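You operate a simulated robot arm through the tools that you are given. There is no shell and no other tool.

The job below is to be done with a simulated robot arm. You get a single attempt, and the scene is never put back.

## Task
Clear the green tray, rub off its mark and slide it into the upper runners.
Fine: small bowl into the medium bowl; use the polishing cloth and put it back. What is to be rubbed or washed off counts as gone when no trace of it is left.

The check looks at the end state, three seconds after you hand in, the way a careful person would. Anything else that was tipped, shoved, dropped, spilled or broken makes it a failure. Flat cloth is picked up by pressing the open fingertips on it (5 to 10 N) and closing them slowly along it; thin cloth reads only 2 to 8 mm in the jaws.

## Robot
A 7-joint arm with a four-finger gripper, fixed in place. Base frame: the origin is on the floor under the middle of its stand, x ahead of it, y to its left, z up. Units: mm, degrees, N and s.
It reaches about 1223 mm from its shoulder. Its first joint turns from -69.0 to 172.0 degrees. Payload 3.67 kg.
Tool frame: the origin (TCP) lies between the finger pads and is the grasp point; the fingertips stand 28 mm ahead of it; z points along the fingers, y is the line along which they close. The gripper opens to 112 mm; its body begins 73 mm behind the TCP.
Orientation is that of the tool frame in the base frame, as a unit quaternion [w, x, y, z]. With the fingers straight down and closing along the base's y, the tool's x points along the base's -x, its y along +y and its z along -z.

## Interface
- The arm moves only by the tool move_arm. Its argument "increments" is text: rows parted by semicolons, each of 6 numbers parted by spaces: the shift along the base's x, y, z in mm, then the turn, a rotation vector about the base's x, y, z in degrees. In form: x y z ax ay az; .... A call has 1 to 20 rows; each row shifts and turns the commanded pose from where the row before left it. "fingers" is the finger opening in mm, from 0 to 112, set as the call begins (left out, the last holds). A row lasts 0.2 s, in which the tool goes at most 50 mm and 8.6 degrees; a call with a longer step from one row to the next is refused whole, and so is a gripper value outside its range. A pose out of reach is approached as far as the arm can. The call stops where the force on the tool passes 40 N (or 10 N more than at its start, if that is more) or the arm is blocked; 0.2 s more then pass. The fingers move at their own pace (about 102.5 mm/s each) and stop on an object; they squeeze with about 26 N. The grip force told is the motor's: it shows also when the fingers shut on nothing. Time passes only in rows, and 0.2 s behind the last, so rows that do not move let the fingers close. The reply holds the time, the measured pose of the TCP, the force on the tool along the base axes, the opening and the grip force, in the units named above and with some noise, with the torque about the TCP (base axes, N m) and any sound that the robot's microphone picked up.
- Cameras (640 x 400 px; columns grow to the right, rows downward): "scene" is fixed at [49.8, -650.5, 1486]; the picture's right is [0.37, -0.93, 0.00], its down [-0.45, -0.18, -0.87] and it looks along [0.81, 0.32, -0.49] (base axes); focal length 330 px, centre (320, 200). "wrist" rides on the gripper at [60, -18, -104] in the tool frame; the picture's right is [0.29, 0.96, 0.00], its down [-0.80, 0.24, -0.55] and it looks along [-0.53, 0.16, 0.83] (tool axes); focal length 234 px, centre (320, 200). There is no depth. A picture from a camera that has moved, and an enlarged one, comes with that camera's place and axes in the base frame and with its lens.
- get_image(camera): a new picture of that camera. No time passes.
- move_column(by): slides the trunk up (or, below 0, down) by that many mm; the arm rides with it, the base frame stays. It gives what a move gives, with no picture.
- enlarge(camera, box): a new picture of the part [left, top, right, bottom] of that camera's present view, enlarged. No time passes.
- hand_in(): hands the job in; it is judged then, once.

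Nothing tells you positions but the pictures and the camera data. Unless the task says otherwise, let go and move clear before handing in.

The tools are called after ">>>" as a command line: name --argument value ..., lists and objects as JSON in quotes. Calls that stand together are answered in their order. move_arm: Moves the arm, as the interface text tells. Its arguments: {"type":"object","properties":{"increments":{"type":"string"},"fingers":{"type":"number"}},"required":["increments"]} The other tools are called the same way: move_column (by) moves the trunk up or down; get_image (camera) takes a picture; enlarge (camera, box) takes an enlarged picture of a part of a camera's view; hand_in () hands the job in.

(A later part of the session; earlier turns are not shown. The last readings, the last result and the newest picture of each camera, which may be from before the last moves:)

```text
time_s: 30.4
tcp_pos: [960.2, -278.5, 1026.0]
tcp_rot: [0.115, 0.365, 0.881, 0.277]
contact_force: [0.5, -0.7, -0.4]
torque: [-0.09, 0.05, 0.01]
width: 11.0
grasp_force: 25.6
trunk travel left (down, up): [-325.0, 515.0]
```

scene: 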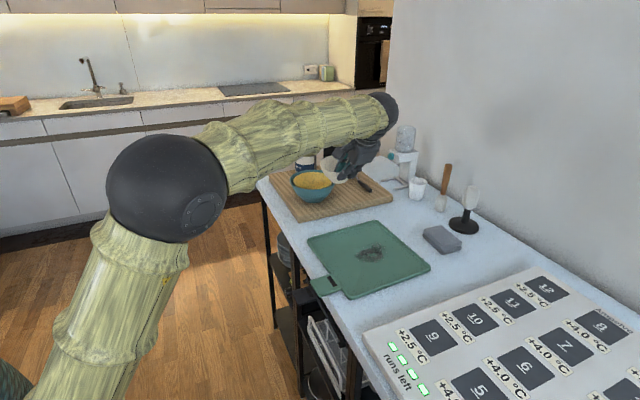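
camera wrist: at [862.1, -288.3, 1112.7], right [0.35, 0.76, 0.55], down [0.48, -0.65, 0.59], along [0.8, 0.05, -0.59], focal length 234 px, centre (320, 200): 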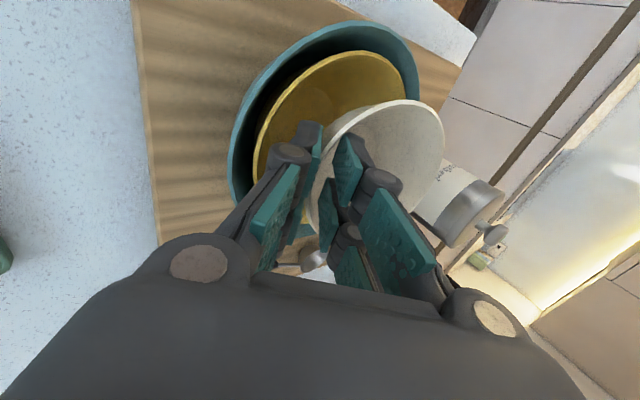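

>>> move_arm --increments "0 0 -3 0 0 0; 0 0 -3 0 0 0; 0 0 0 0 0 0"

>>> enlarge --camera "scene" --box '[280, 150, 350, 206]'

>>> enlarge --camera "wrist" --box '[220, 10, 460, 160]'

```text
time_s: 31.2
tcp_pos: [960.6, -278.5, 1020.2]
tcp_rot: [0.115, 0.364, 0.882, 0.278]
contact_force: [-1.8, -1.0, 3.7]
torque: [0.07, -0.11, 0.02]
width: 11.0
grasp_force: 25.9
trunk travel left (down, up): [-325.0, 515.0]
```

```text
7.14 times, centred on (315, 178) of scene
camera zoom: at [49.8, -650.5, 1486.0], right [0.37, -0.93, 0.0], down [-0.45, -0.18, -0.87], along [0.81, 0.32, -0.49], focal length 2358 px, centre (356, 357)
```

zoom: 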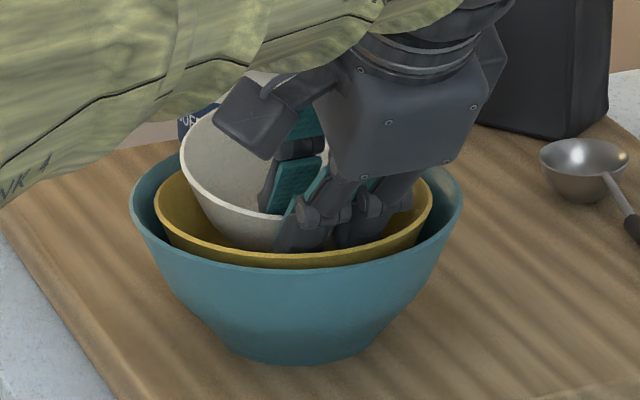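

```text
2.67 times, centred on (340, 85) of wrist
camera zoom: at [864.6, -287.5, 1095.9], right [0.35, 0.76, 0.55], down [0.48, -0.65, 0.59], along [0.81, 0.05, -0.59], focal length 624 px, centre (267, 507)
```

zoom: 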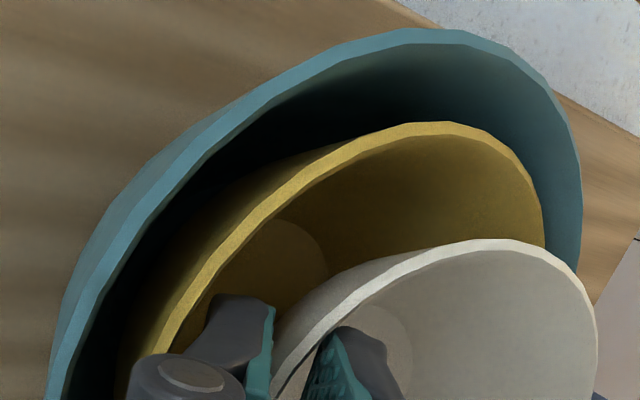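

There's a light touch (about 4.7 N) with a push toward -t, so the cream bowl is still slightly too far along +t. I'll lift a little, shift -t by 6 mm and lower again.

>>> move_arm --increments "0 0 4 0 0 0; -4.2 -4.2 0 0 0 0; 0 0 -3 0 0 0; 0 0 -3 0 0 0; 0 0 0 0 0 0"

```text
time_s: 32.4
tcp_pos: [956.7, -282.6, 1018.0]
tcp_rot: [0.115, 0.365, 0.881, 0.278]
contact_force: [1.3, -0.3, 4.1]
torque: [0.05, -0.05, -0.03]
width: 10.7
grasp_force: 25.9
trunk travel left (down, up): [-325.0, 515.0]
```

The force is now almost purely vertical at nearly the same height, suggesting the base is close to seated. I'll check visually.

>>> enlarge --camera "scene" --box '[280, 150, 350, 206]'

>>> enlarge --camera "wrist" --box '[220, 10, 460, 160]'

```text
7.14 times, centred on (315, 178) of scene
camera zoom: at [49.8, -650.5, 1486.0], right [0.37, -0.93, 0.0], down [-0.45, -0.18, -0.87], along [0.81, 0.32, -0.49], focal length 2358 px, centre (356, 357)
```

zoom: 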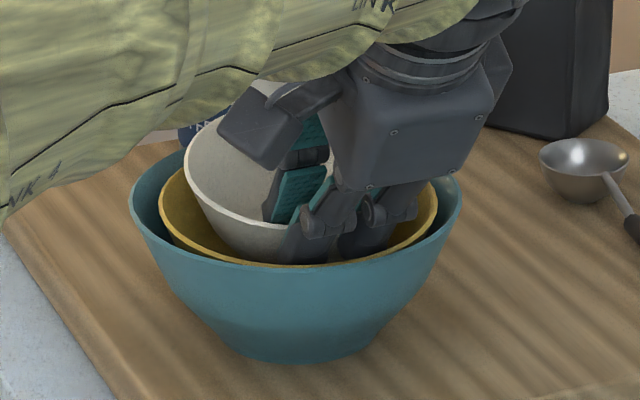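

```text
2.67 times, centred on (340, 85) of wrist
camera zoom: at [860.8, -291.3, 1093.6], right [0.35, 0.76, 0.55], down [0.48, -0.65, 0.59], along [0.81, 0.05, -0.59], focal length 624 px, centre (267, 507)
```

zoom: 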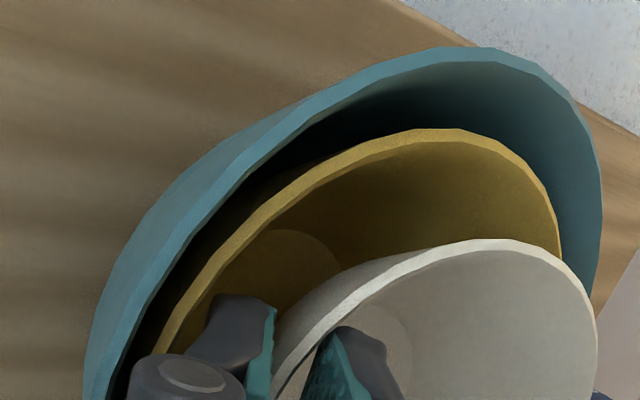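

The cream bowl sits centrally inside the yellow one. I'll open just a little to let it settle, without pressing the outer fingers against the yellow bowl, and look.

>>> move_arm --increments "0 0 0 0 0 0; 0 0 0 0 0 0; 0 0 0 0 0 0" --fingers 18

>>> enlarge --camera "scene" --box '[280, 150, 350, 206]'

>>> get_image --camera "wrist"

```text
time_s: 33.2
tcp_pos: [955.5, -282.0, 1016.1]
tcp_rot: [0.115, 0.365, 0.881, 0.277]
contact_force: [0.9, 0.8, 1.9]
torque: [-0.04, -0.01, 0.01]
width: 16.6
grasp_force: 0.1
trunk travel left (down, up): [-325.0, 515.0]
```

```text
7.14 times, centred on (315, 178) of scene
camera zoom: at [49.8, -650.5, 1486.0], right [0.37, -0.93, 0.0], down [-0.45, -0.18, -0.87], along [0.81, 0.32, -0.49], focal length 2358 px, centre (356, 357)
```

zoom: 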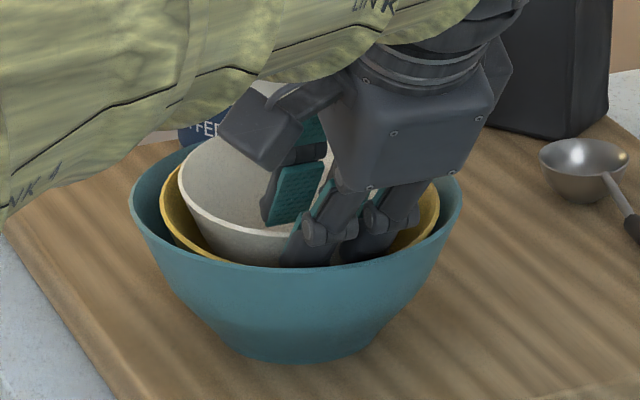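

```text
taken
camera wrist: at [861.0, -291.3, 1093.1], right [0.35, 0.76, 0.55], down [0.48, -0.65, 0.59], along [0.8, 0.05, -0.59], focal length 234 px, centre (320, 200)
```

wrist: 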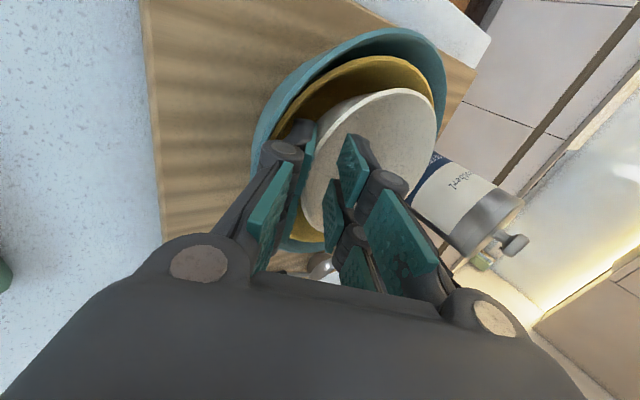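

The cream bowl has settled inside the yellow one. I'll withdraw along the tool axis, parallel to the walls, in small steps.

>>> move_arm --increments "-2 -2 4.1 0 0 0; -2 -2 4.1 0 0 0; -2 -2 4.1 0 0 0; -2 -2 4.1 0 0 0; -2 -2 4.1 0 0 0; -2 -2 4.1 0 0 0; 0 0 0 0 0 0"

>>> enlarge --camera "scene" --box '[280, 150, 350, 206]'

>>> get_image --camera "wrist"

```text
time_s: 34.8
tcp_pos: [944.2, -293.8, 1041.3]
tcp_rot: [0.115, 0.365, 0.882, 0.277]
contact_force: [-0.2, -0.6, -0.2]
torque: [0.01, -0.02, -0.04]
width: 18.1
grasp_force: 0.1
trunk travel left (down, up): [-325.0, 515.0]
```

```text
7.14 times, centred on (315, 178) of scene
camera zoom: at [49.8, -650.5, 1486.0], right [0.37, -0.93, 0.0], down [-0.45, -0.18, -0.87], along [0.81, 0.32, -0.49], focal length 2358 px, centre (356, 357)
```

zoom: 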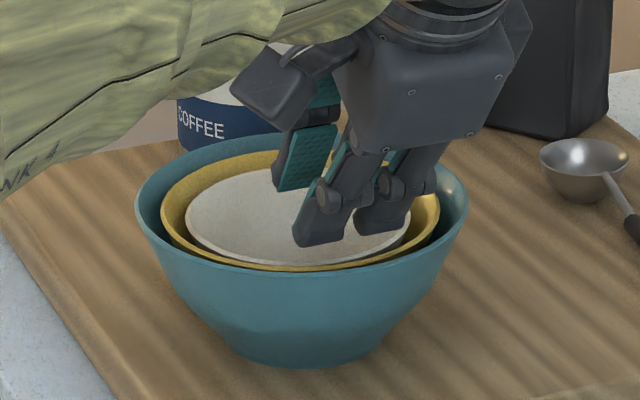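

```text
taken
camera wrist: at [848.8, -303.0, 1117.6], right [0.35, 0.76, 0.55], down [0.48, -0.65, 0.59], along [0.8, 0.05, -0.59], focal length 234 px, centre (320, 200)
```

wrist: 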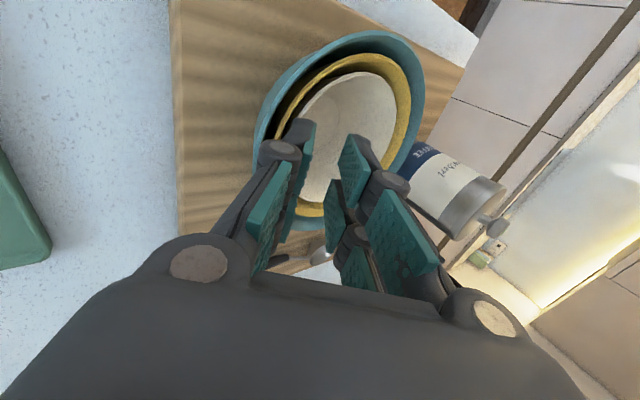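

The three bowls are nested level, and the stack is back where it stood. I'll retract, return the tool to vertical and survey the tray's mark and the cloth from above.

>>> move_arm --increments "-4 -4 8.2 0 0 0; -4 -4 8.2 0 0 0; -4 -4 8.2 0 0 0; -4 -4 8.2 0 0 0; 0 0 40 0 0 0; 0 0 40 0 0 0; 0 0 40 0 0 0; -20.9 -35 0 -4.125 4.125 0; -20.9 -35 0 -4.125 4.125 0; -20.9 -35 0 -4.125 4.125 0; -20.9 -35 0 -4.125 4.125 0; -20.9 -35 0 -4.125 4.125 0; -20.9 -35 0 -4.125 4.125 0; 0 0 0 0 0 0"

>>> get_image --camera "wrist"

>>> get_image --camera "scene"

```text
time_s: 37.8
tcp_pos: [801.8, -519.4, 1195.4]
tcp_rot: [0.0, 0.383, 0.924, 0.0]
contact_force: [0.8, -0.1, -0.4]
torque: [0.02, 0.01, -0.03]
width: 17.9
grasp_force: 0.0
trunk travel left (down, up): [-325.0, 515.0]
```

```text
taken
camera wrist: at [746.3, -489.1, 1300.8], right [0.47, 0.88, 0.0], down [0.73, -0.39, 0.55], along [0.49, -0.26, -0.83], focal length 234 px, centre (320, 200)
```

wrist: 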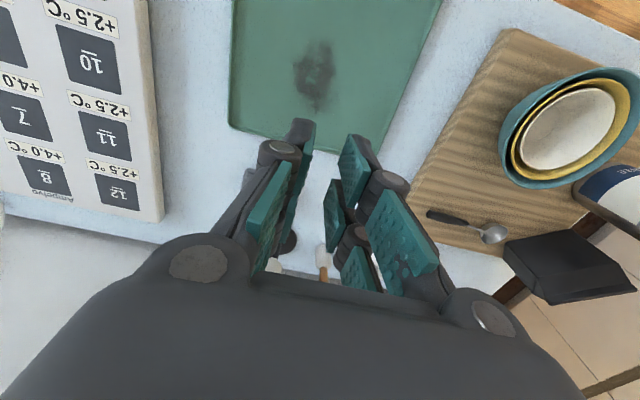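

```text
taken
```

scene: 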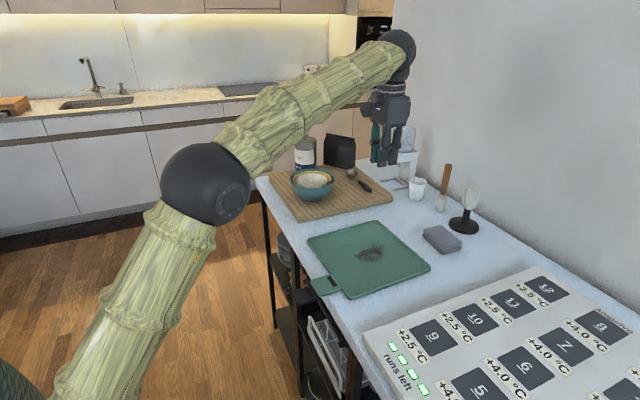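

The mark is a dark smear near the tray's middle-back. Now I'll hover over the grey folded cloth to look at it closely.

>>> move_arm --increments "18.5 -28.4 -13 0 0 0; 18.5 -28.4 -13 0 0 0; 18.5 -28.4 -13 0 0 0; 18.5 -28.4 -13 0 0 0; 18.5 -28.4 -13 0 0 0; 0 0 0 0 0 0" --fingers 112

>>> get_image --camera "wrist"

>>> enlarge --camera "scene" --box '[330, 200, 490, 310]'

```text
time_s: 39.2
tcp_pos: [860.4, -627.6, 1130.7]
tcp_rot: [0.0, 0.384, 0.923, 0.003]
contact_force: [-0.8, -1.2, -0.1]
torque: [0.05, -0.11, -0.02]
width: 111.8
grasp_force: 0.0
out of reach, approached as far as the arm can: row 3, 4, 5
trunk travel left (down, up): [-325.0, 515.0]
```

```text
taken
camera wrist: at [803.9, -596.3, 1234.3], right [0.48, 0.88, 0.01], down [0.73, -0.4, 0.55], along [0.49, -0.26, -0.83], focal length 234 px, centre (320, 200)
```

wrist: 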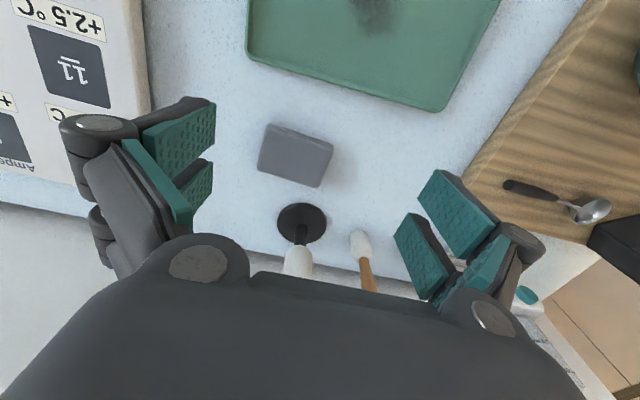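

```text
3.64 times, centred on (410, 255) of scene
camera zoom: at [49.8, -650.5, 1486.0], right [0.37, -0.93, 0.0], down [-0.45, -0.18, -0.87], along [0.81, 0.32, -0.49], focal length 1200 px, centre (-7, 0)
```

zoom: 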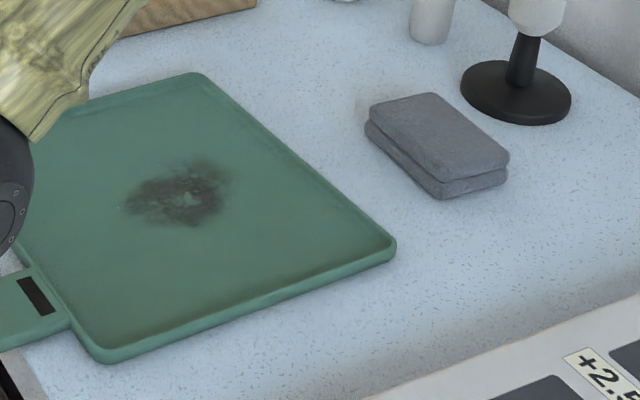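

The cloth is about 95 × 69 mm, at n 1096–1165 and t 104–199, slightly beyond vertical-tool reach at this height. I'll test how trunk height affects reach by raising the trunk and then moving down and out with the arm.

>>> move_column --by 100

>>> move_arm --increments "-10 10 -30 0 0 0; -10 10 -30 0 0 0; 10 -10 -30 0 0 0; 15 -15 0 0 0 0; 15 -15 0 0 0 0; 15 -15 0 0 0 0; 15 -15 0 0 0 0; 0 0 0 0 0 0"

```text
time_s: 40.5
tcp_pos: [860.7, -615.3, 1228.3]
tcp_rot: [0.0, 0.383, 0.924, 0.001]
contact_force: [1.0, -1.1, 0.2]
torque: [0.0, -0.05, -0.01]
width: 112.1
grasp_force: 0.1
trunk travel left (down, up): [-425.0, 415.0]
```

```text
time_s: 42.4
tcp_pos: [882.0, -650.0, 1154.8]
tcp_rot: [0.0, 0.383, 0.924, 0.0]
contact_force: [-0.7, -0.3, 0.3]
torque: [-0.01, -0.03, 0.01]
width: 112.1
grasp_force: 0.1
out of reach, approached as far as the arm can: row 1, 2, 4, 5, 6, 7
trunk travel left (down, up): [-425.0, 415.0]
```

Raising the trunk extended the reach, and descending should extend it more. I'll descend over the cloth while yawing 90° so the fingers close across its 69 mm side.

>>> move_arm --increments "0 0 -36 0 0 0; 0 0 -36 0 0 0; 0 0 -36 0 0 0; 0 0 -37 0 0 0; 2.25 -3.8 0 0 0 8.2; 2.25 -3.8 0 0 0 8.2; 2.25 -3.8 0 0 0 8.2; 2.25 -3.8 0 0 0 8.2; 2.25 -3.8 0 0 0 8.2; 2.25 -3.8 0 0 0 8.2; 2.25 -3.8 0 0 0 8.2; 2.25 -3.8 0 0 0 8.2; 2.25 -3.8 0 0 0 8.2; 2.25 -3.8 0 0 0 8.2; 2.25 -3.8 0 0 0 8; 0 0 0 0 0 0"

>>> get_image --camera "wrist"

>>> get_image --camera "scene"

```text
time_s: 45.8
tcp_pos: [906.4, -692.1, 1009.6]
tcp_rot: [0.002, -0.383, 0.924, 0.0]
contact_force: [-0.5, -0.5, -0.5]
torque: [-0.01, 0.04, -0.03]
width: 111.8
grasp_force: 0.0
trunk travel left (down, up): [-425.0, 415.0]
```

```text
taken
camera wrist: at [876.7, -746.3, 1114.7], right [-0.88, 0.47, 0.0], down [0.39, 0.73, 0.56], along [0.26, 0.49, -0.83], focal length 234 px, centre (320, 200)
```

wrist: 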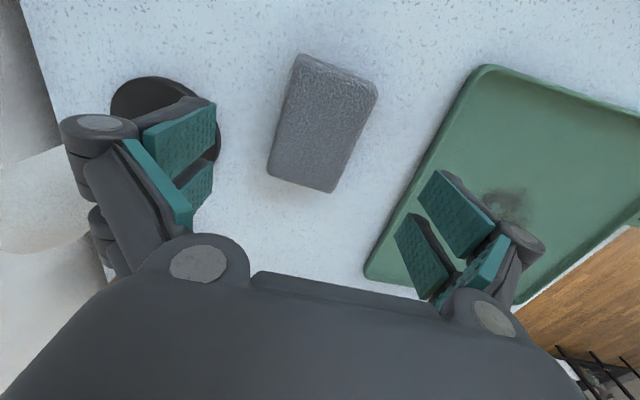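

```text
taken
```

scene: 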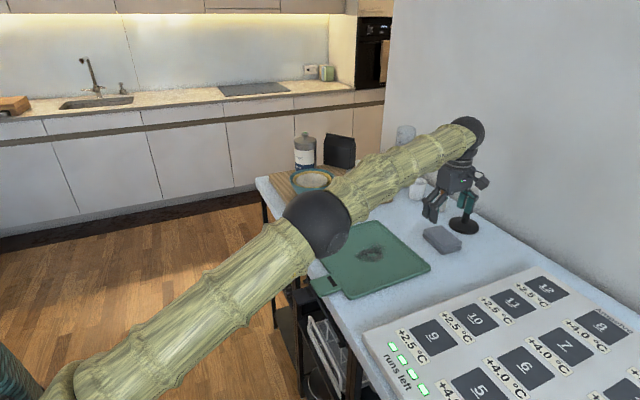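

The gripper is centred over the cloth with fingers across its short side. I'll lower partway with a 90 mm opening and check.

>>> move_arm --increments "1 1 -20 0 0 0; 1 1 -20 0 0 0; 0 0 -20 0 0 0; 0 0 0 0 0 0" --fingers 92

>>> get_image --camera "wrist"

>>> enlarge --camera "scene" --box '[390, 150, 530, 260]'

```text
time_s: 46.8
tcp_pos: [908.6, -689.5, 952.8]
tcp_rot: [0.001, -0.383, 0.924, 0.001]
contact_force: [0.8, 0.3, 0.2]
torque: [0.0, -0.03, -0.02]
width: 92.1
grasp_force: 0.2
trunk travel left (down, up): [-425.0, 415.0]
```

```text
taken
camera wrist: at [879.0, -744.4, 1056.9], right [-0.88, 0.47, 0.0], down [0.39, 0.73, 0.55], along [0.26, 0.49, -0.83], focal length 234 px, centre (320, 200)
```

wrist: 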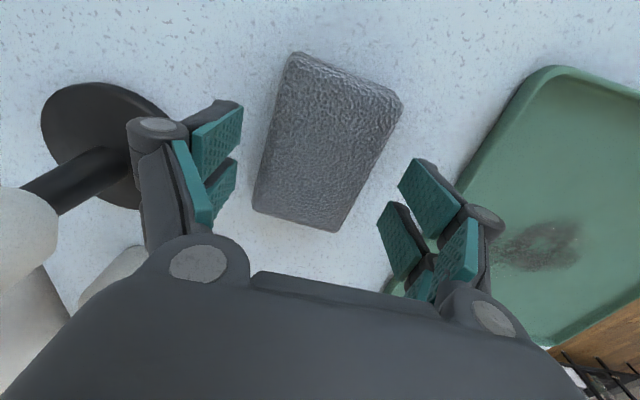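

```text
3.64 times, centred on (460, 205) of scene
camera zoom: at [49.8, -650.5, 1486.0], right [0.37, -0.93, 0.0], down [-0.45, -0.18, -0.87], along [0.81, 0.32, -0.49], focal length 1200 px, centre (-189, 182)
```

zoom: 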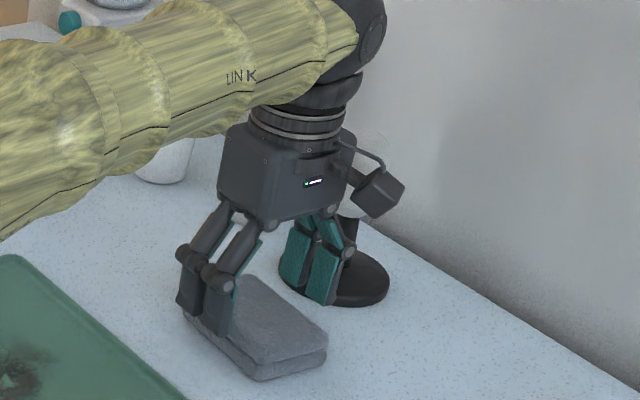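

Both finger pairs clear the cloth, tray and scrubber stand. I'll lower the fingertips to about 12 mm above the table and close on the cloth.

>>> move_arm --increments "0 0 -12 0 0 0; 0 0 -11 0 0 0; 0 0 0 0 0 0"

>>> move_arm --increments "0 0 0 0 0 0; 0 0 0 0 0 0; 0 0 0 0 0 0; 0 0 0 0 0 0" --fingers 0

>>> get_image --camera "wrist"

>>> enlarge --camera "scene" --box '[390, 150, 530, 260]'

```text
time_s: 47.5
tcp_pos: [908.2, -689.6, 926.7]
tcp_rot: [0.001, -0.383, 0.924, 0.0]
contact_force: [0.0, -0.6, 0.7]
torque: [-0.04, -0.05, 0.03]
width: 91.9
grasp_force: 0.0
trunk travel left (down, up): [-425.0, 415.0]
```

```text
time_s: 48.5
tcp_pos: [909.3, -690.1, 928.3]
tcp_rot: [0.001, -0.382, 0.924, -0.001]
contact_force: [0.0, 0.0, 1.9]
torque: [0.02, 0.02, -0.05]
width: 67.4
grasp_force: 26.3
trunk travel left (down, up): [-425.0, 415.0]
```

```text
taken
camera wrist: at [879.3, -744.4, 1032.6], right [-0.88, 0.47, 0.0], down [0.39, 0.73, 0.56], along [0.26, 0.49, -0.83], focal length 234 px, centre (320, 200)
```

wrist: 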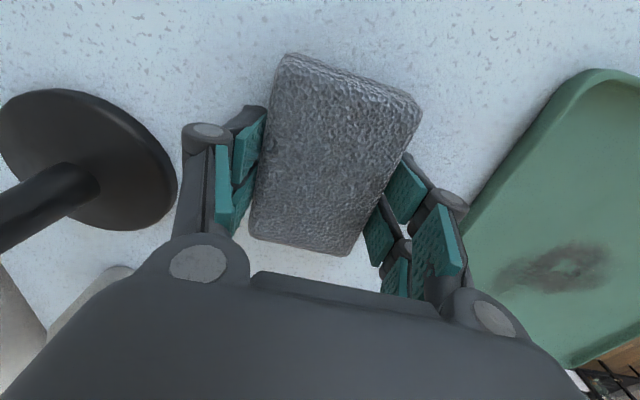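

```text
3.64 times, centred on (460, 205) of scene
camera zoom: at [49.8, -650.5, 1486.0], right [0.37, -0.93, 0.0], down [-0.45, -0.18, -0.87], along [0.81, 0.32, -0.49], focal length 1200 px, centre (-189, 182)
```

zoom: 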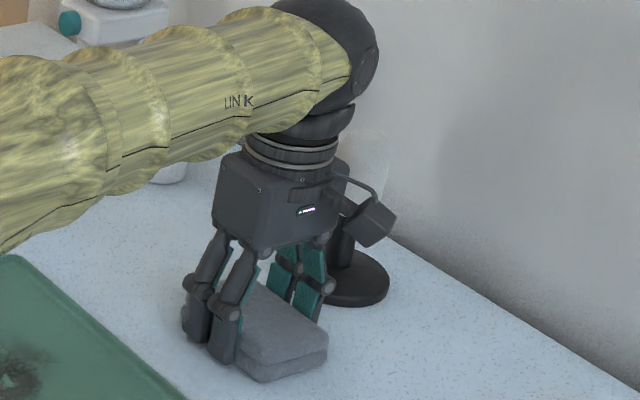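

The cloth is gripped at 67 mm; this TCP pose (909.3, -690.1, 928.3) is its home for putting it back. I'll lift it straight up and check it follows.

>>> move_arm --increments "0 0 10 0 0 0; 0 0 20 0 0 0; 0 0 25 0 0 0; 0 0 25 0 0 0; 0 0 0 0 0 0"

>>> get_image --camera "wrist"

>>> enlarge --camera "scene" --box '[390, 150, 530, 260]'

>>> enlarge --camera "scene" --box '[300, 200, 440, 310]'

```text
time_s: 49.8
tcp_pos: [909.9, -690.0, 1006.4]
tcp_rot: [0.0, -0.383, 0.924, 0.001]
contact_force: [-0.4, 0.6, -0.2]
torque: [-0.01, -0.01, -0.03]
width: 67.6
grasp_force: 25.7
trunk travel left (down, up): [-425.0, 415.0]
```

```text
taken
camera wrist: at [879.8, -743.8, 1110.8], right [-0.88, 0.47, 0.0], down [0.39, 0.73, 0.56], along [0.26, 0.49, -0.83], focal length 234 px, centre (320, 200)
```

wrist: 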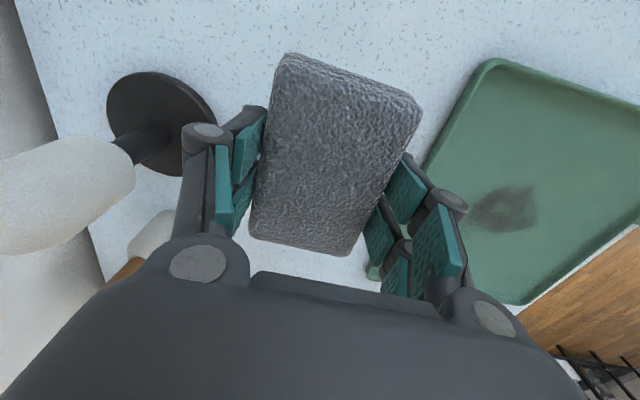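

```text
3.64 times, centred on (460, 205) of scene
camera zoom: at [49.8, -650.5, 1486.0], right [0.37, -0.93, 0.0], down [-0.45, -0.18, -0.87], along [0.81, 0.32, -0.49], focal length 1200 px, centre (-189, 182)
```

zoom: 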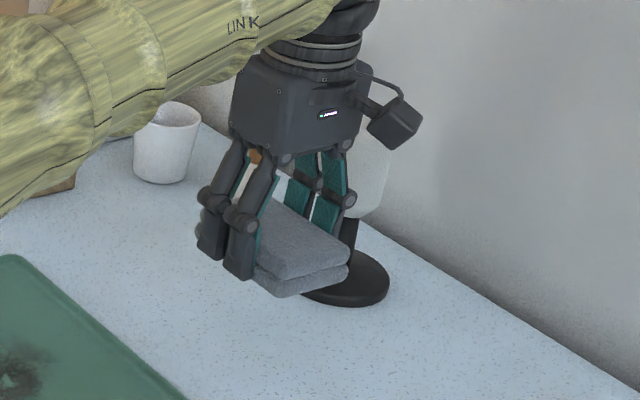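

```text
3.64 times, centred on (370, 255) of scene
camera zoom: at [49.8, -650.5, 1486.0], right [0.37, -0.93, 0.0], down [-0.45, -0.18, -0.87], along [0.81, 0.32, -0.49], focal length 1200 px, centre (138, 0)
```

zoom: 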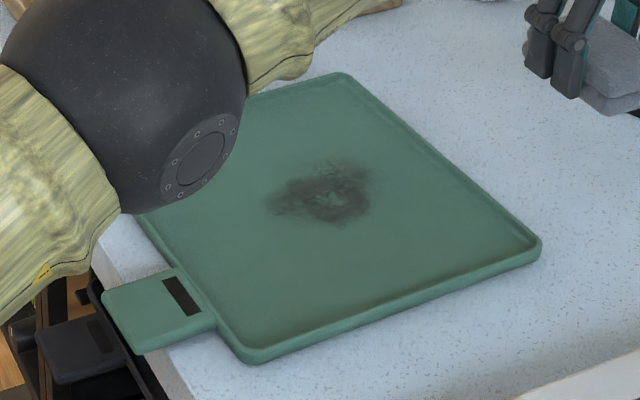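

The cloth lifts cleanly. But cross-checking both views puts the table near z≈897 and the tray floor near 905, so my fingertips are almost level with the cloth's underside. I'll set it back exactly home and re-grip about 9 mm higher.

>>> move_arm --increments "0 0 -25 0 0 0; 0 0 -25 0 0 0; 0 0 -20 0 0 0; 0 0 -5 0 0 0; 0 0 0 0 0 0"

```text
time_s: 51.0
tcp_pos: [910.0, -691.4, 933.0]
tcp_rot: [0.0, -0.383, 0.924, 0.0]
contact_force: [0.1, -0.3, -0.6]
torque: [-0.01, 0.01, -0.01]
width: 67.6
grasp_force: 26.3
trunk travel left (down, up): [-425.0, 415.0]
```

>>> move_arm --increments "0 0 -2 0 0 0; 0 0 -2 0 0 0; 0 0 0 0 0 0"

```text
time_s: 51.8
tcp_pos: [909.1, -691.4, 929.0]
tcp_rot: [0.0, -0.382, 0.924, -0.001]
contact_force: [-0.2, -0.3, -0.6]
torque: [0.03, 0.0, -0.01]
width: 67.0
grasp_force: 26.1
trunk travel left (down, up): [-425.0, 415.0]
```

>>> move_arm --increments "0.2 1 -1.5 0 0 0; 0 0 0 0 0 0"

>>> move_arm --increments "0 0 0 0 0 0; 0 0 0 0 0 0; 0 0 5 0 0 0; 0 0 5 0 0 0; 0 0 0 0 0 0" --fingers 84

>>> get_image --camera "wrist"

>>> enlarge --camera "scene" --box '[400, 190, 500, 260]'

```text
time_s: 52.4
tcp_pos: [910.1, -688.8, 927.5]
tcp_rot: [0.001, -0.382, 0.924, 0.001]
contact_force: [-0.8, -0.9, 2.4]
torque: [0.01, 0.06, -0.01]
width: 67.5
grasp_force: 25.7
trunk travel left (down, up): [-425.0, 415.0]
```

```text
time_s: 53.5
tcp_pos: [909.9, -690.3, 937.2]
tcp_rot: [0.001, -0.383, 0.924, 0.0]
contact_force: [1.0, 0.3, 0.3]
torque: [-0.01, 0.0, -0.03]
width: 84.2
grasp_force: 0.1
trunk travel left (down, up): [-425.0, 415.0]
```

```text
taken
camera wrist: at [880.0, -743.8, 1041.5], right [-0.88, 0.47, 0.0], down [0.39, 0.73, 0.56], along [0.26, 0.49, -0.83], focal length 234 px, centre (320, 200)
```

wrist: 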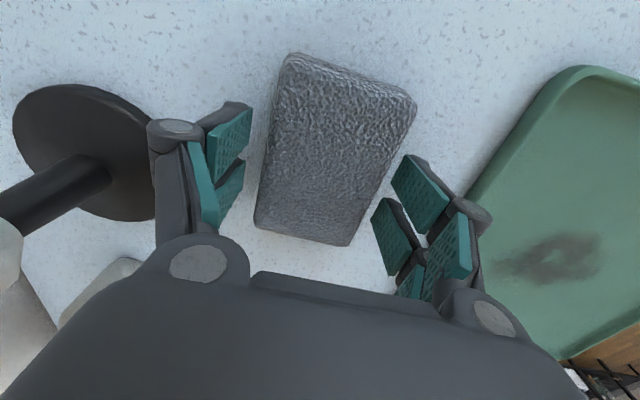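

```text
5.71 times, centred on (450, 225) of scene
camera zoom: at [49.8, -650.5, 1486.0], right [0.37, -0.93, 0.0], down [-0.45, -0.18, -0.87], along [0.81, 0.32, -0.49], focal length 1886 px, centre (-423, 57)
```

zoom: 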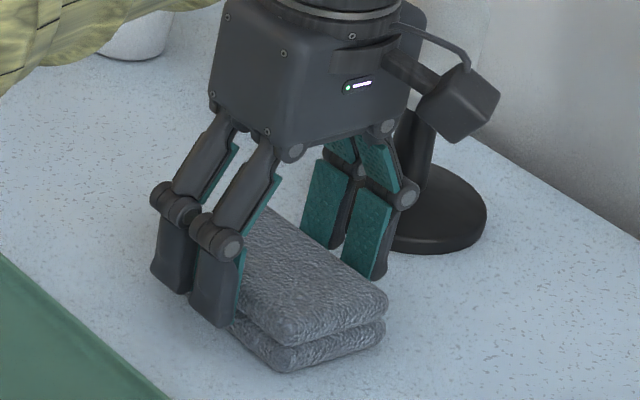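

The cloth is back on its spot with fingertips about 10 mm above the table. I'll re-grip here and lift; the new home pose is (909.9, -690.3, 937).

>>> move_arm --increments "0 0 0 0 0 0; 0 0 0 0 0 0; 0 0 0 0 0 0; 0 0 0 0 0 0" --fingers 0

>>> move_arm --increments "0 0 10 0 0 0; 0 0 20 0 0 0; 0 0 25 0 0 0; 0 0 0 0 0 0"

>>> enlarge --camera "scene" --box '[400, 160, 500, 230]'

>>> get_image --camera "wrist"

```text
time_s: 54.5
tcp_pos: [910.7, -688.9, 936.9]
tcp_rot: [0.001, -0.383, 0.924, 0.001]
contact_force: [0.7, -0.4, 1.2]
torque: [0.05, 0.0, -0.02]
width: 67.4
grasp_force: 25.8
trunk travel left (down, up): [-425.0, 415.0]
```

```text
time_s: 55.5
tcp_pos: [910.2, -690.4, 991.7]
tcp_rot: [0.001, -0.383, 0.924, -0.001]
contact_force: [0.2, -0.3, -0.5]
torque: [0.0, -0.02, 0.01]
width: 67.2
grasp_force: 26.2
trunk travel left (down, up): [-425.0, 415.0]
```

```text
5.71 times, centred on (450, 195) of scene
camera zoom: at [49.8, -650.5, 1486.0], right [0.37, -0.93, 0.0], down [-0.45, -0.18, -0.87], along [0.81, 0.32, -0.49], focal length 1886 px, centre (-423, 229)
```

zoom: 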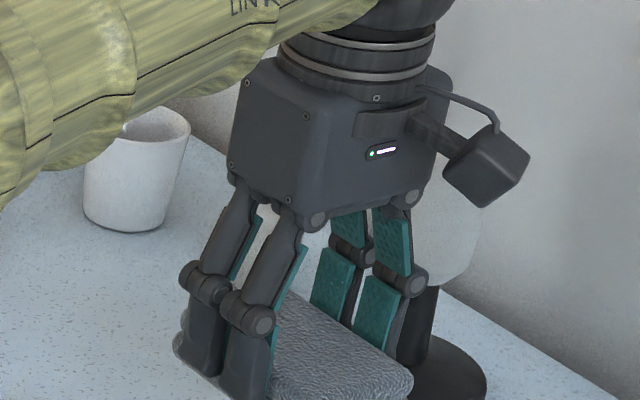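

```text
taken
camera wrist: at [879.9, -743.5, 1096.4], right [-0.88, 0.47, 0.0], down [0.39, 0.73, 0.56], along [0.26, 0.49, -0.83], focal length 234 px, centre (320, 200)
```

wrist: 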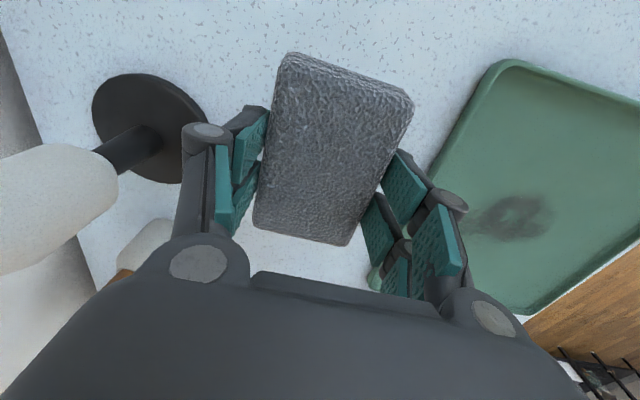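

The cloth is held with more of it below the fingertips. I'll carry it over the mark, around (n=915, t=185), well above the tray.

>>> move_arm --increments "-21.8 29.1 0 0 0 0; -21.8 29.1 0 0 0 0; -21.8 29.1 0 0 0 0; -21.8 29.1 0 0 0 0; -21.8 29.1 0 0 0 0; -21.8 29.1 0 0 0 0; 0 0 0 0 0 0"

>>> get_image --camera "wrist"

>>> enlarge --camera "scene" --box '[300, 180, 440, 290]'

```text
time_s: 57.1
tcp_pos: [777.6, -516.3, 990.5]
tcp_rot: [0.001, -0.382, 0.924, 0.002]
contact_force: [-0.4, -0.5, -0.4]
torque: [0.03, -0.01, -0.02]
width: 67.4
grasp_force: 26.1
trunk travel left (down, up): [-425.0, 415.0]
```

```text
taken
camera wrist: at [747.9, -570.6, 1095.9], right [-0.88, 0.47, 0.0], down [0.39, 0.73, 0.56], along [0.26, 0.49, -0.83], focal length 234 px, centre (320, 200)
```

wrist: 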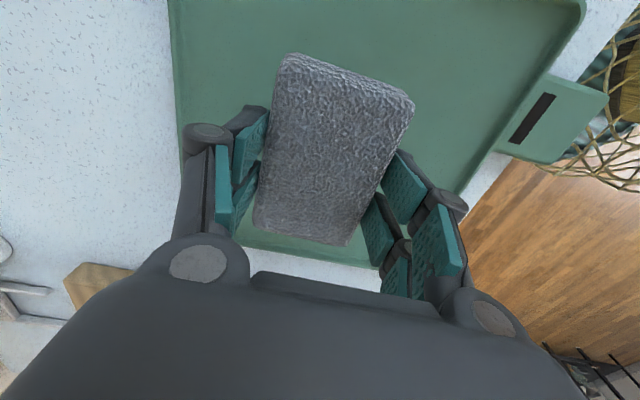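

```text
3.64 times, centred on (370, 235) of scene
camera zoom: at [49.8, -650.5, 1486.0], right [0.37, -0.93, 0.0], down [-0.45, -0.18, -0.87], along [0.81, 0.32, -0.49], focal length 1200 px, centre (138, 73)
```

zoom: 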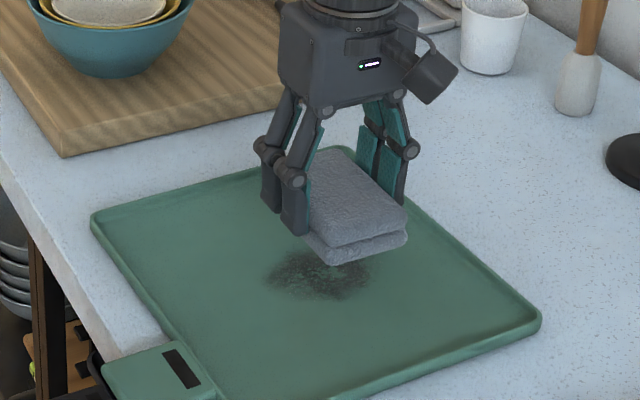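

The cloth hovers directly over the smear. I'll descend gently until it presses lightly on the tray.

>>> move_arm --increments "0 0 -20 0 0 0; 0 0 -15 0 0 0; 0 0 -4 0 0 0; 0 0 0 0 0 0"

>>> move_arm --increments "0 0 -2 0 0 0; 0 0 -2 0 0 0; 0 0 0 0 0 0"

```text
time_s: 58.1
tcp_pos: [779.6, -514.4, 953.7]
tcp_rot: [0.001, -0.382, 0.924, 0.0]
contact_force: [0.2, -0.1, -0.3]
torque: [0.0, -0.02, -0.04]
width: 67.3
grasp_force: 26.1
trunk travel left (down, up): [-425.0, 415.0]
```

```text
time_s: 59.0
tcp_pos: [778.1, -515.5, 948.8]
tcp_rot: [0.001, -0.382, 0.924, 0.001]
contact_force: [0.4, -0.8, -0.5]
torque: [0.01, -0.03, 0.02]
width: 67.3
grasp_force: 26.5
trunk travel left (down, up): [-425.0, 415.0]
```

>>> move_arm --increments "0 0 -2 0 0 0; 0 0 0 0 0 0"

>>> move_arm --increments "0 0 -2 0 0 0; 0 0 0 0 0 0"

```text
time_s: 59.5
tcp_pos: [778.0, -515.1, 947.9]
tcp_rot: [0.001, -0.383, 0.924, 0.0]
contact_force: [0.3, -0.8, -0.8]
torque: [0.02, 0.02, -0.01]
width: 67.1
grasp_force: 25.6
trunk travel left (down, up): [-425.0, 415.0]
```

```text
time_s: 60.1
tcp_pos: [778.5, -514.6, 943.2]
tcp_rot: [0.001, -0.383, 0.924, 0.001]
contact_force: [-0.4, -0.2, -0.7]
torque: [-0.01, -0.02, 0.01]
width: 67.4
grasp_force: 26.2
trunk travel left (down, up): [-425.0, 415.0]
```

>>> move_arm --increments "0 0 -1.5 0 0 0; 0 0 0 0 0 0"

>>> move_arm --increments "0 0 -1.5 0 0 0; 0 0 0 0 0 0"

>>> enlarge --camera "scene" --box '[320, 200, 420, 280]'

```text
time_s: 60.8
tcp_pos: [778.0, -513.8, 944.1]
tcp_rot: [0.001, -0.383, 0.924, 0.0]
contact_force: [-0.4, 0.0, -0.2]
torque: [0.0, -0.01, 0.03]
width: 67.3
grasp_force: 25.7
trunk travel left (down, up): [-425.0, 415.0]
```

```text
time_s: 61.4
tcp_pos: [777.7, -513.9, 941.8]
tcp_rot: [0.001, -0.383, 0.924, 0.002]
contact_force: [-0.7, 0.8, -1.5]
torque: [-0.02, 0.0, -0.01]
width: 67.5
grasp_force: 25.8
trunk travel left (down, up): [-425.0, 415.0]
```

```text
5.00 times, centred on (370, 240) of scene
camera zoom: at [49.8, -650.5, 1486.0], right [0.37, -0.93, 0.0], down [-0.45, -0.18, -0.87], along [0.81, 0.32, -0.49], focal length 1651 px, centre (70, 0)
```

zoom: 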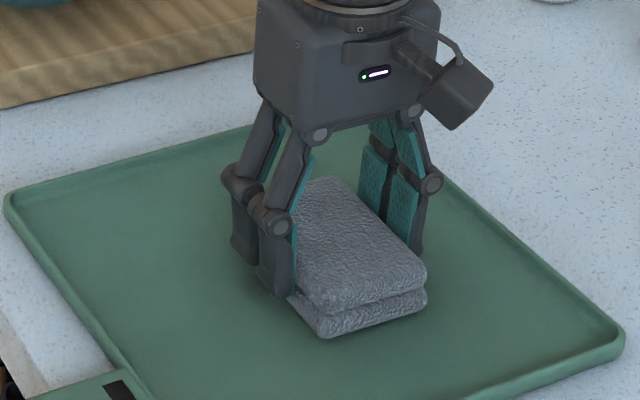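

>>> move_arm --increments "0 0 -1.5 0 0 0; 0 0 0 0 0 0"

>>> move_arm --increments "0 0 -1.5 0 0 0; 0 0 0 0 0 0"

```text
time_s: 62.0
tcp_pos: [778.1, -512.9, 941.6]
tcp_rot: [0.002, -0.383, 0.924, 0.0]
contact_force: [1.4, -2.8, 9.7]
torque: [0.14, 0.18, 0.03]
width: 67.1
grasp_force: 25.9
trunk travel left (down, up): [-425.0, 415.0]
```

```text
time_s: 62.5
tcp_pos: [778.4, -514.9, 940.6]
tcp_rot: [0.001, -0.382, 0.924, -0.001]
contact_force: [2.4, -3.6, 19.3]
torque: [0.13, 0.24, 0.0]
width: 67.4
grasp_force: 25.4
trunk travel left (down, up): [-425.0, 415.0]
```

The cloth is in firm contact (19 N). I'll ease off about 1 mm and start rubbing with short strokes along n across the mark.

>>> move_arm --increments "0 0 0.9 0 0 0; 6 -6 0 0 0 0; 6 -6 0 0 0 0; 6 -6 0 0 0 0; -6 6 0 0 0 0; -6 6 0 0 0 0; -6 6 0 0 0 0; -6 6 0 0 0 0; -6 6 0 0 0 0; -6 6 0 0 0 0; 6 -6 0 0 0 0; 6 -6 0 0 0 0; 6 -6 0 0 0 0; 0 0 0 0 0 0"

>>> enlarge --camera "scene" --box '[300, 190, 440, 300]'

```text
time_s: 65.5
tcp_pos: [779.1, -513.5, 941.6]
tcp_rot: [0.001, -0.383, 0.924, 0.0]
contact_force: [-2.6, 4.0, 13.7]
torque: [0.32, 0.29, -0.04]
width: 67.4
grasp_force: 26.1
trunk travel left (down, up): [-425.0, 415.0]
```

```text
3.64 times, centred on (370, 245) of scene
camera zoom: at [49.8, -650.5, 1486.0], right [0.37, -0.93, 0.0], down [-0.45, -0.18, -0.87], along [0.81, 0.32, -0.49], focal length 1200 px, centre (138, 36)
```

zoom: 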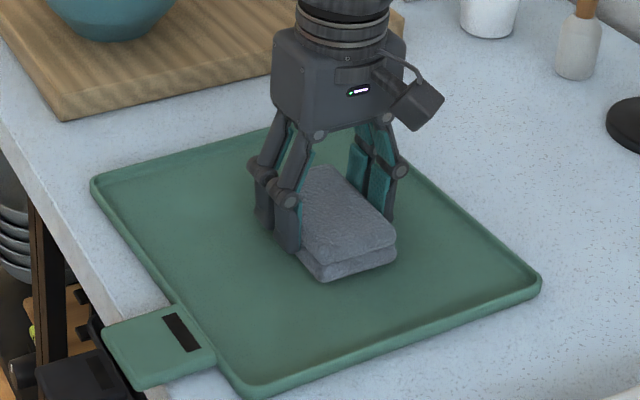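

The tray stays put and the force is steady at about 14 N. I'll widen the strokes to cover the whole smear.

>>> move_arm --increments "-7 -7 0 0 0 0; -7 -7 0 0 0 0; 7 -7 0 0 0 0; 7 -7 0 0 0 0; 7 -7 0 0 0 0; 7 -7 0 0 0 0; -7 7 0 0 0 0; -7 7 0 0 0 0; -7 7 0 0 0 0; -7 7 0 0 0 0; -7 7 0 0 0 0; -7 7 0 0 0 0; -7 7 0 0 0 0; -7 7 0 0 0 0; 7 -7 0 0 0 0; 7 -7 0 0 0 0; 7 -7 0 0 0 0; 7 -7 0 0 0 0; 7 7 0 0 0 0; 7 7 0 0 0 0"

>>> move_arm --increments "7 7 0 0 0 0; 7 7 0 0 0 0; 7 -7 0 0 0 0; 7 -7 0 0 0 0; 7 -7 0 0 0 0; 7 -7 0 0 0 0; -7 7 0 0 0 0; -7 7 0 0 0 0; -7 7 0 0 0 0; -7 7 0 0 0 0; -7 7 0 0 0 0; -7 7 0 0 0 0; -7 7 0 0 0 0; -7 7 0 0 0 0; 7 -7 0 0 0 0; 7 -7 0 0 0 0; 7 -7 0 0 0 0; 7 -7 0 0 0 0; -7 -7 0 0 0 0; -7 -7 0 0 0 0"

>>> enlarge --camera "scene" --box '[300, 190, 440, 300]'

```text
time_s: 69.8
tcp_pos: [776.8, -514.7, 940.6]
tcp_rot: [0.001, -0.383, 0.924, 0.001]
contact_force: [-1.5, -2.5, 8.2]
torque: [-0.08, 0.2, 0.02]
width: 67.3
grasp_force: 25.8
trunk travel left (down, up): [-425.0, 415.0]
```

```text
time_s: 74.0
tcp_pos: [778.4, -514.2, 941.3]
tcp_rot: [0.0, -0.383, 0.924, -0.001]
contact_force: [2.1, 2.5, 9.7]
torque: [0.12, -0.1, 0.0]
width: 67.6
grasp_force: 26.3
trunk travel left (down, up): [-425.0, 415.0]
```

```text
3.64 times, centred on (370, 245) of scene
camera zoom: at [49.8, -650.5, 1486.0], right [0.37, -0.93, 0.0], down [-0.45, -0.18, -0.87], along [0.81, 0.32, -0.49], focal length 1200 px, centre (138, 36)
```

zoom: 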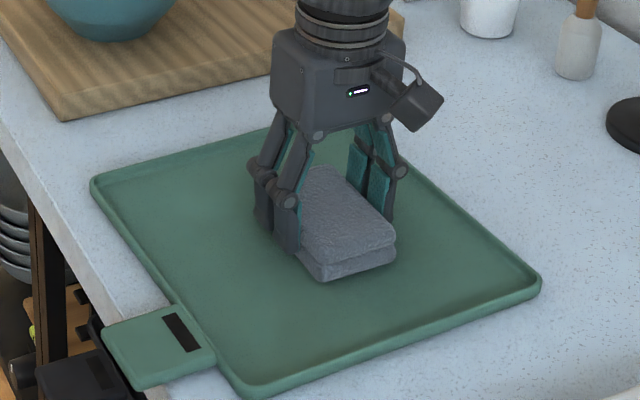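

The strokes went smoothly. I'll lift the cloth and inspect what is left of the mark.

>>> move_arm --increments "0 0 20 0 0 0; 0 0 40 0 0 0; 20 -20 0 0 0 0; 25 -25 0 0 0 0; 25 -25 0 0 0 0; 0 0 0 0 0 0"

>>> enlarge --camera "scene" --box '[300, 190, 440, 300]'

>>> get_image --camera "wrist"

```text
time_s: 75.3
tcp_pos: [849.8, -583.4, 1002.4]
tcp_rot: [0.001, -0.384, 0.923, 0.0]
contact_force: [-1.4, 0.6, 0.0]
torque: [-0.02, -0.04, 0.0]
width: 67.1
grasp_force: 26.1
trunk travel left (down, up): [-425.0, 415.0]
```

```text
3.64 times, centred on (370, 245) of scene
camera zoom: at [49.8, -650.5, 1486.0], right [0.37, -0.93, 0.0], down [-0.45, -0.18, -0.87], along [0.81, 0.32, -0.49], focal length 1200 px, centre (138, 36)
```

zoom: 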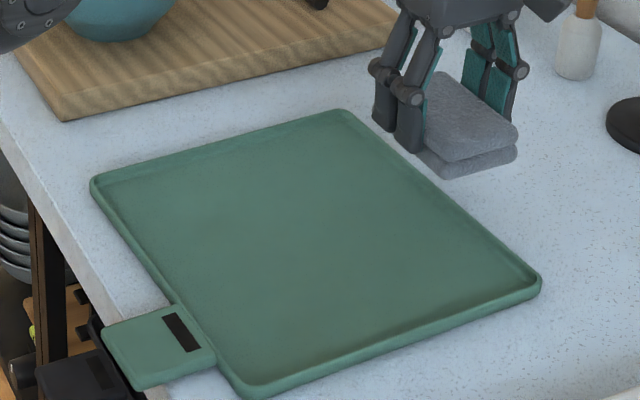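

```text
taken
camera wrist: at [819.4, -637.5, 1106.3], right [-0.88, 0.47, 0.0], down [0.39, 0.73, 0.55], along [0.26, 0.49, -0.83], focal length 234 px, centre (320, 200)
```

wrist: 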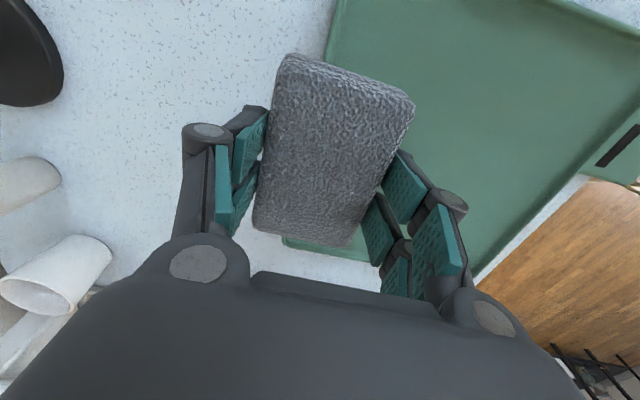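

The mark appears gone. I'll enlarge tightly to be sure no trace remains.

>>> enlarge --camera "scene" --box '[340, 225, 410, 280]'

>>> enlarge --camera "wrist" --box '[400, 0, 640, 150]'

>>> enlarge --camera "scene" --box '[305, 220, 435, 300]'

```text
7.27 times, centred on (375, 252) of scene
camera zoom: at [49.8, -650.5, 1486.0], right [0.37, -0.93, 0.0], down [-0.45, -0.18, -0.87], along [0.81, 0.32, -0.49], focal length 2401 px, centre (-80, -182)
```

zoom: 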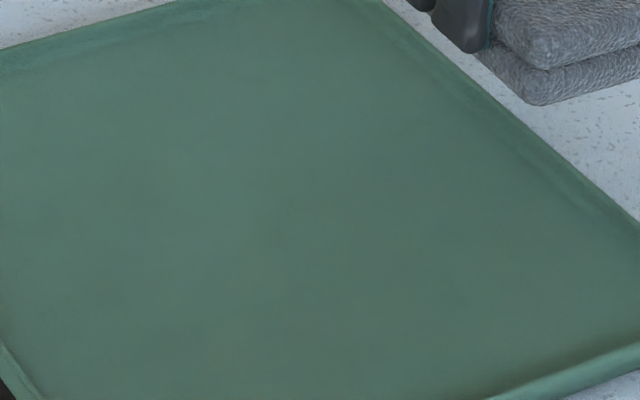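

```text
2.67 times, centred on (520, 75) of wrist
camera zoom: at [819.4, -637.5, 1106.3], right [-0.88, 0.47, 0.0], down [0.39, 0.73, 0.55], along [0.26, 0.49, -0.83], focal length 624 px, centre (-213, 533)
```

zoom: 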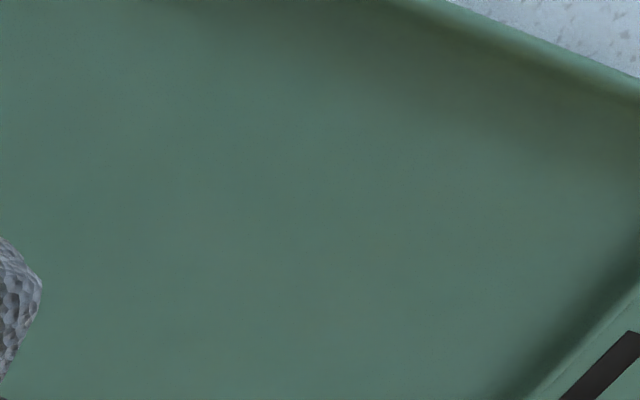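

```text
4.92 times, centred on (370, 260) of scene
camera zoom: at [49.8, -650.5, 1486.0], right [0.37, -0.93, 0.0], down [-0.45, -0.18, -0.87], along [0.81, 0.32, -0.49], focal length 1625 px, centre (74, -95)
```

zoom: 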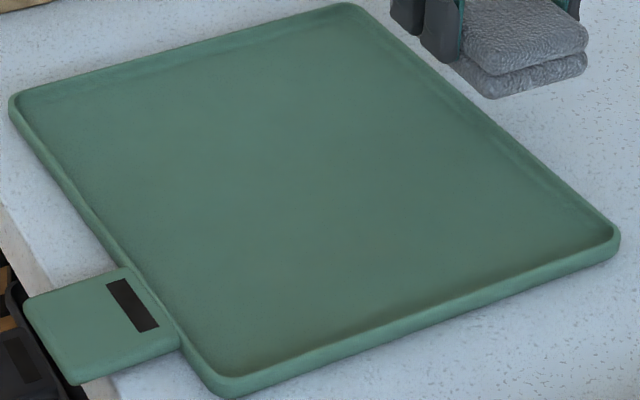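

It looks clean. For safety against faint traces, I'll make one more wide pass at the same height before returning the cloth.

>>> move_arm --increments "-24 24 0 0 0 0; -24 24 0 0 0 0; -24 22 0 0 0 0; 0 0 -30 0 0 0; 0 0 -20 0 0 0; 0 0 -6 0 0 0; 0 0 0 0 0 0"

>>> move_arm --increments "0 0 -2 0 0 0; 0 0 0 0 0 0"

```text
time_s: 77.0
tcp_pos: [777.0, -515.6, 944.6]
tcp_rot: [0.0, -0.383, 0.924, 0.0]
contact_force: [-0.1, -0.4, -0.7]
torque: [0.03, 0.0, 0.02]
width: 67.2
grasp_force: 26.3
trunk travel left (down, up): [-425.0, 415.0]
```

```text
time_s: 77.5
tcp_pos: [776.6, -514.0, 941.3]
tcp_rot: [0.001, -0.382, 0.924, 0.0]
contact_force: [-0.3, 0.6, -0.8]
torque: [-0.01, -0.01, -0.01]
width: 67.4
grasp_force: 26.0
trunk travel left (down, up): [-425.0, 415.0]
```

>>> move_arm --increments "0 0 -1.5 0 0 0; 0 0 0 0 0 0"

```text
time_s: 78.2
tcp_pos: [777.5, -514.6, 941.5]
tcp_rot: [0.001, -0.382, 0.924, 0.0]
contact_force: [0.3, 0.1, 0.2]
torque: [-0.04, -0.04, -0.03]
width: 67.2
grasp_force: 26.0
trunk travel left (down, up): [-425.0, 415.0]
```

>>> move_arm --increments "0 0 -1.2 0 0 0; 0 0 0 0 0 0"

```text
time_s: 78.8
tcp_pos: [776.0, -515.7, 940.5]
tcp_rot: [0.001, -0.382, 0.924, 0.0]
contact_force: [2.3, -3.9, 10.1]
torque: [-0.03, -0.02, 0.01]
width: 67.1
grasp_force: 26.2
trunk travel left (down, up): [-425.0, 415.0]
```

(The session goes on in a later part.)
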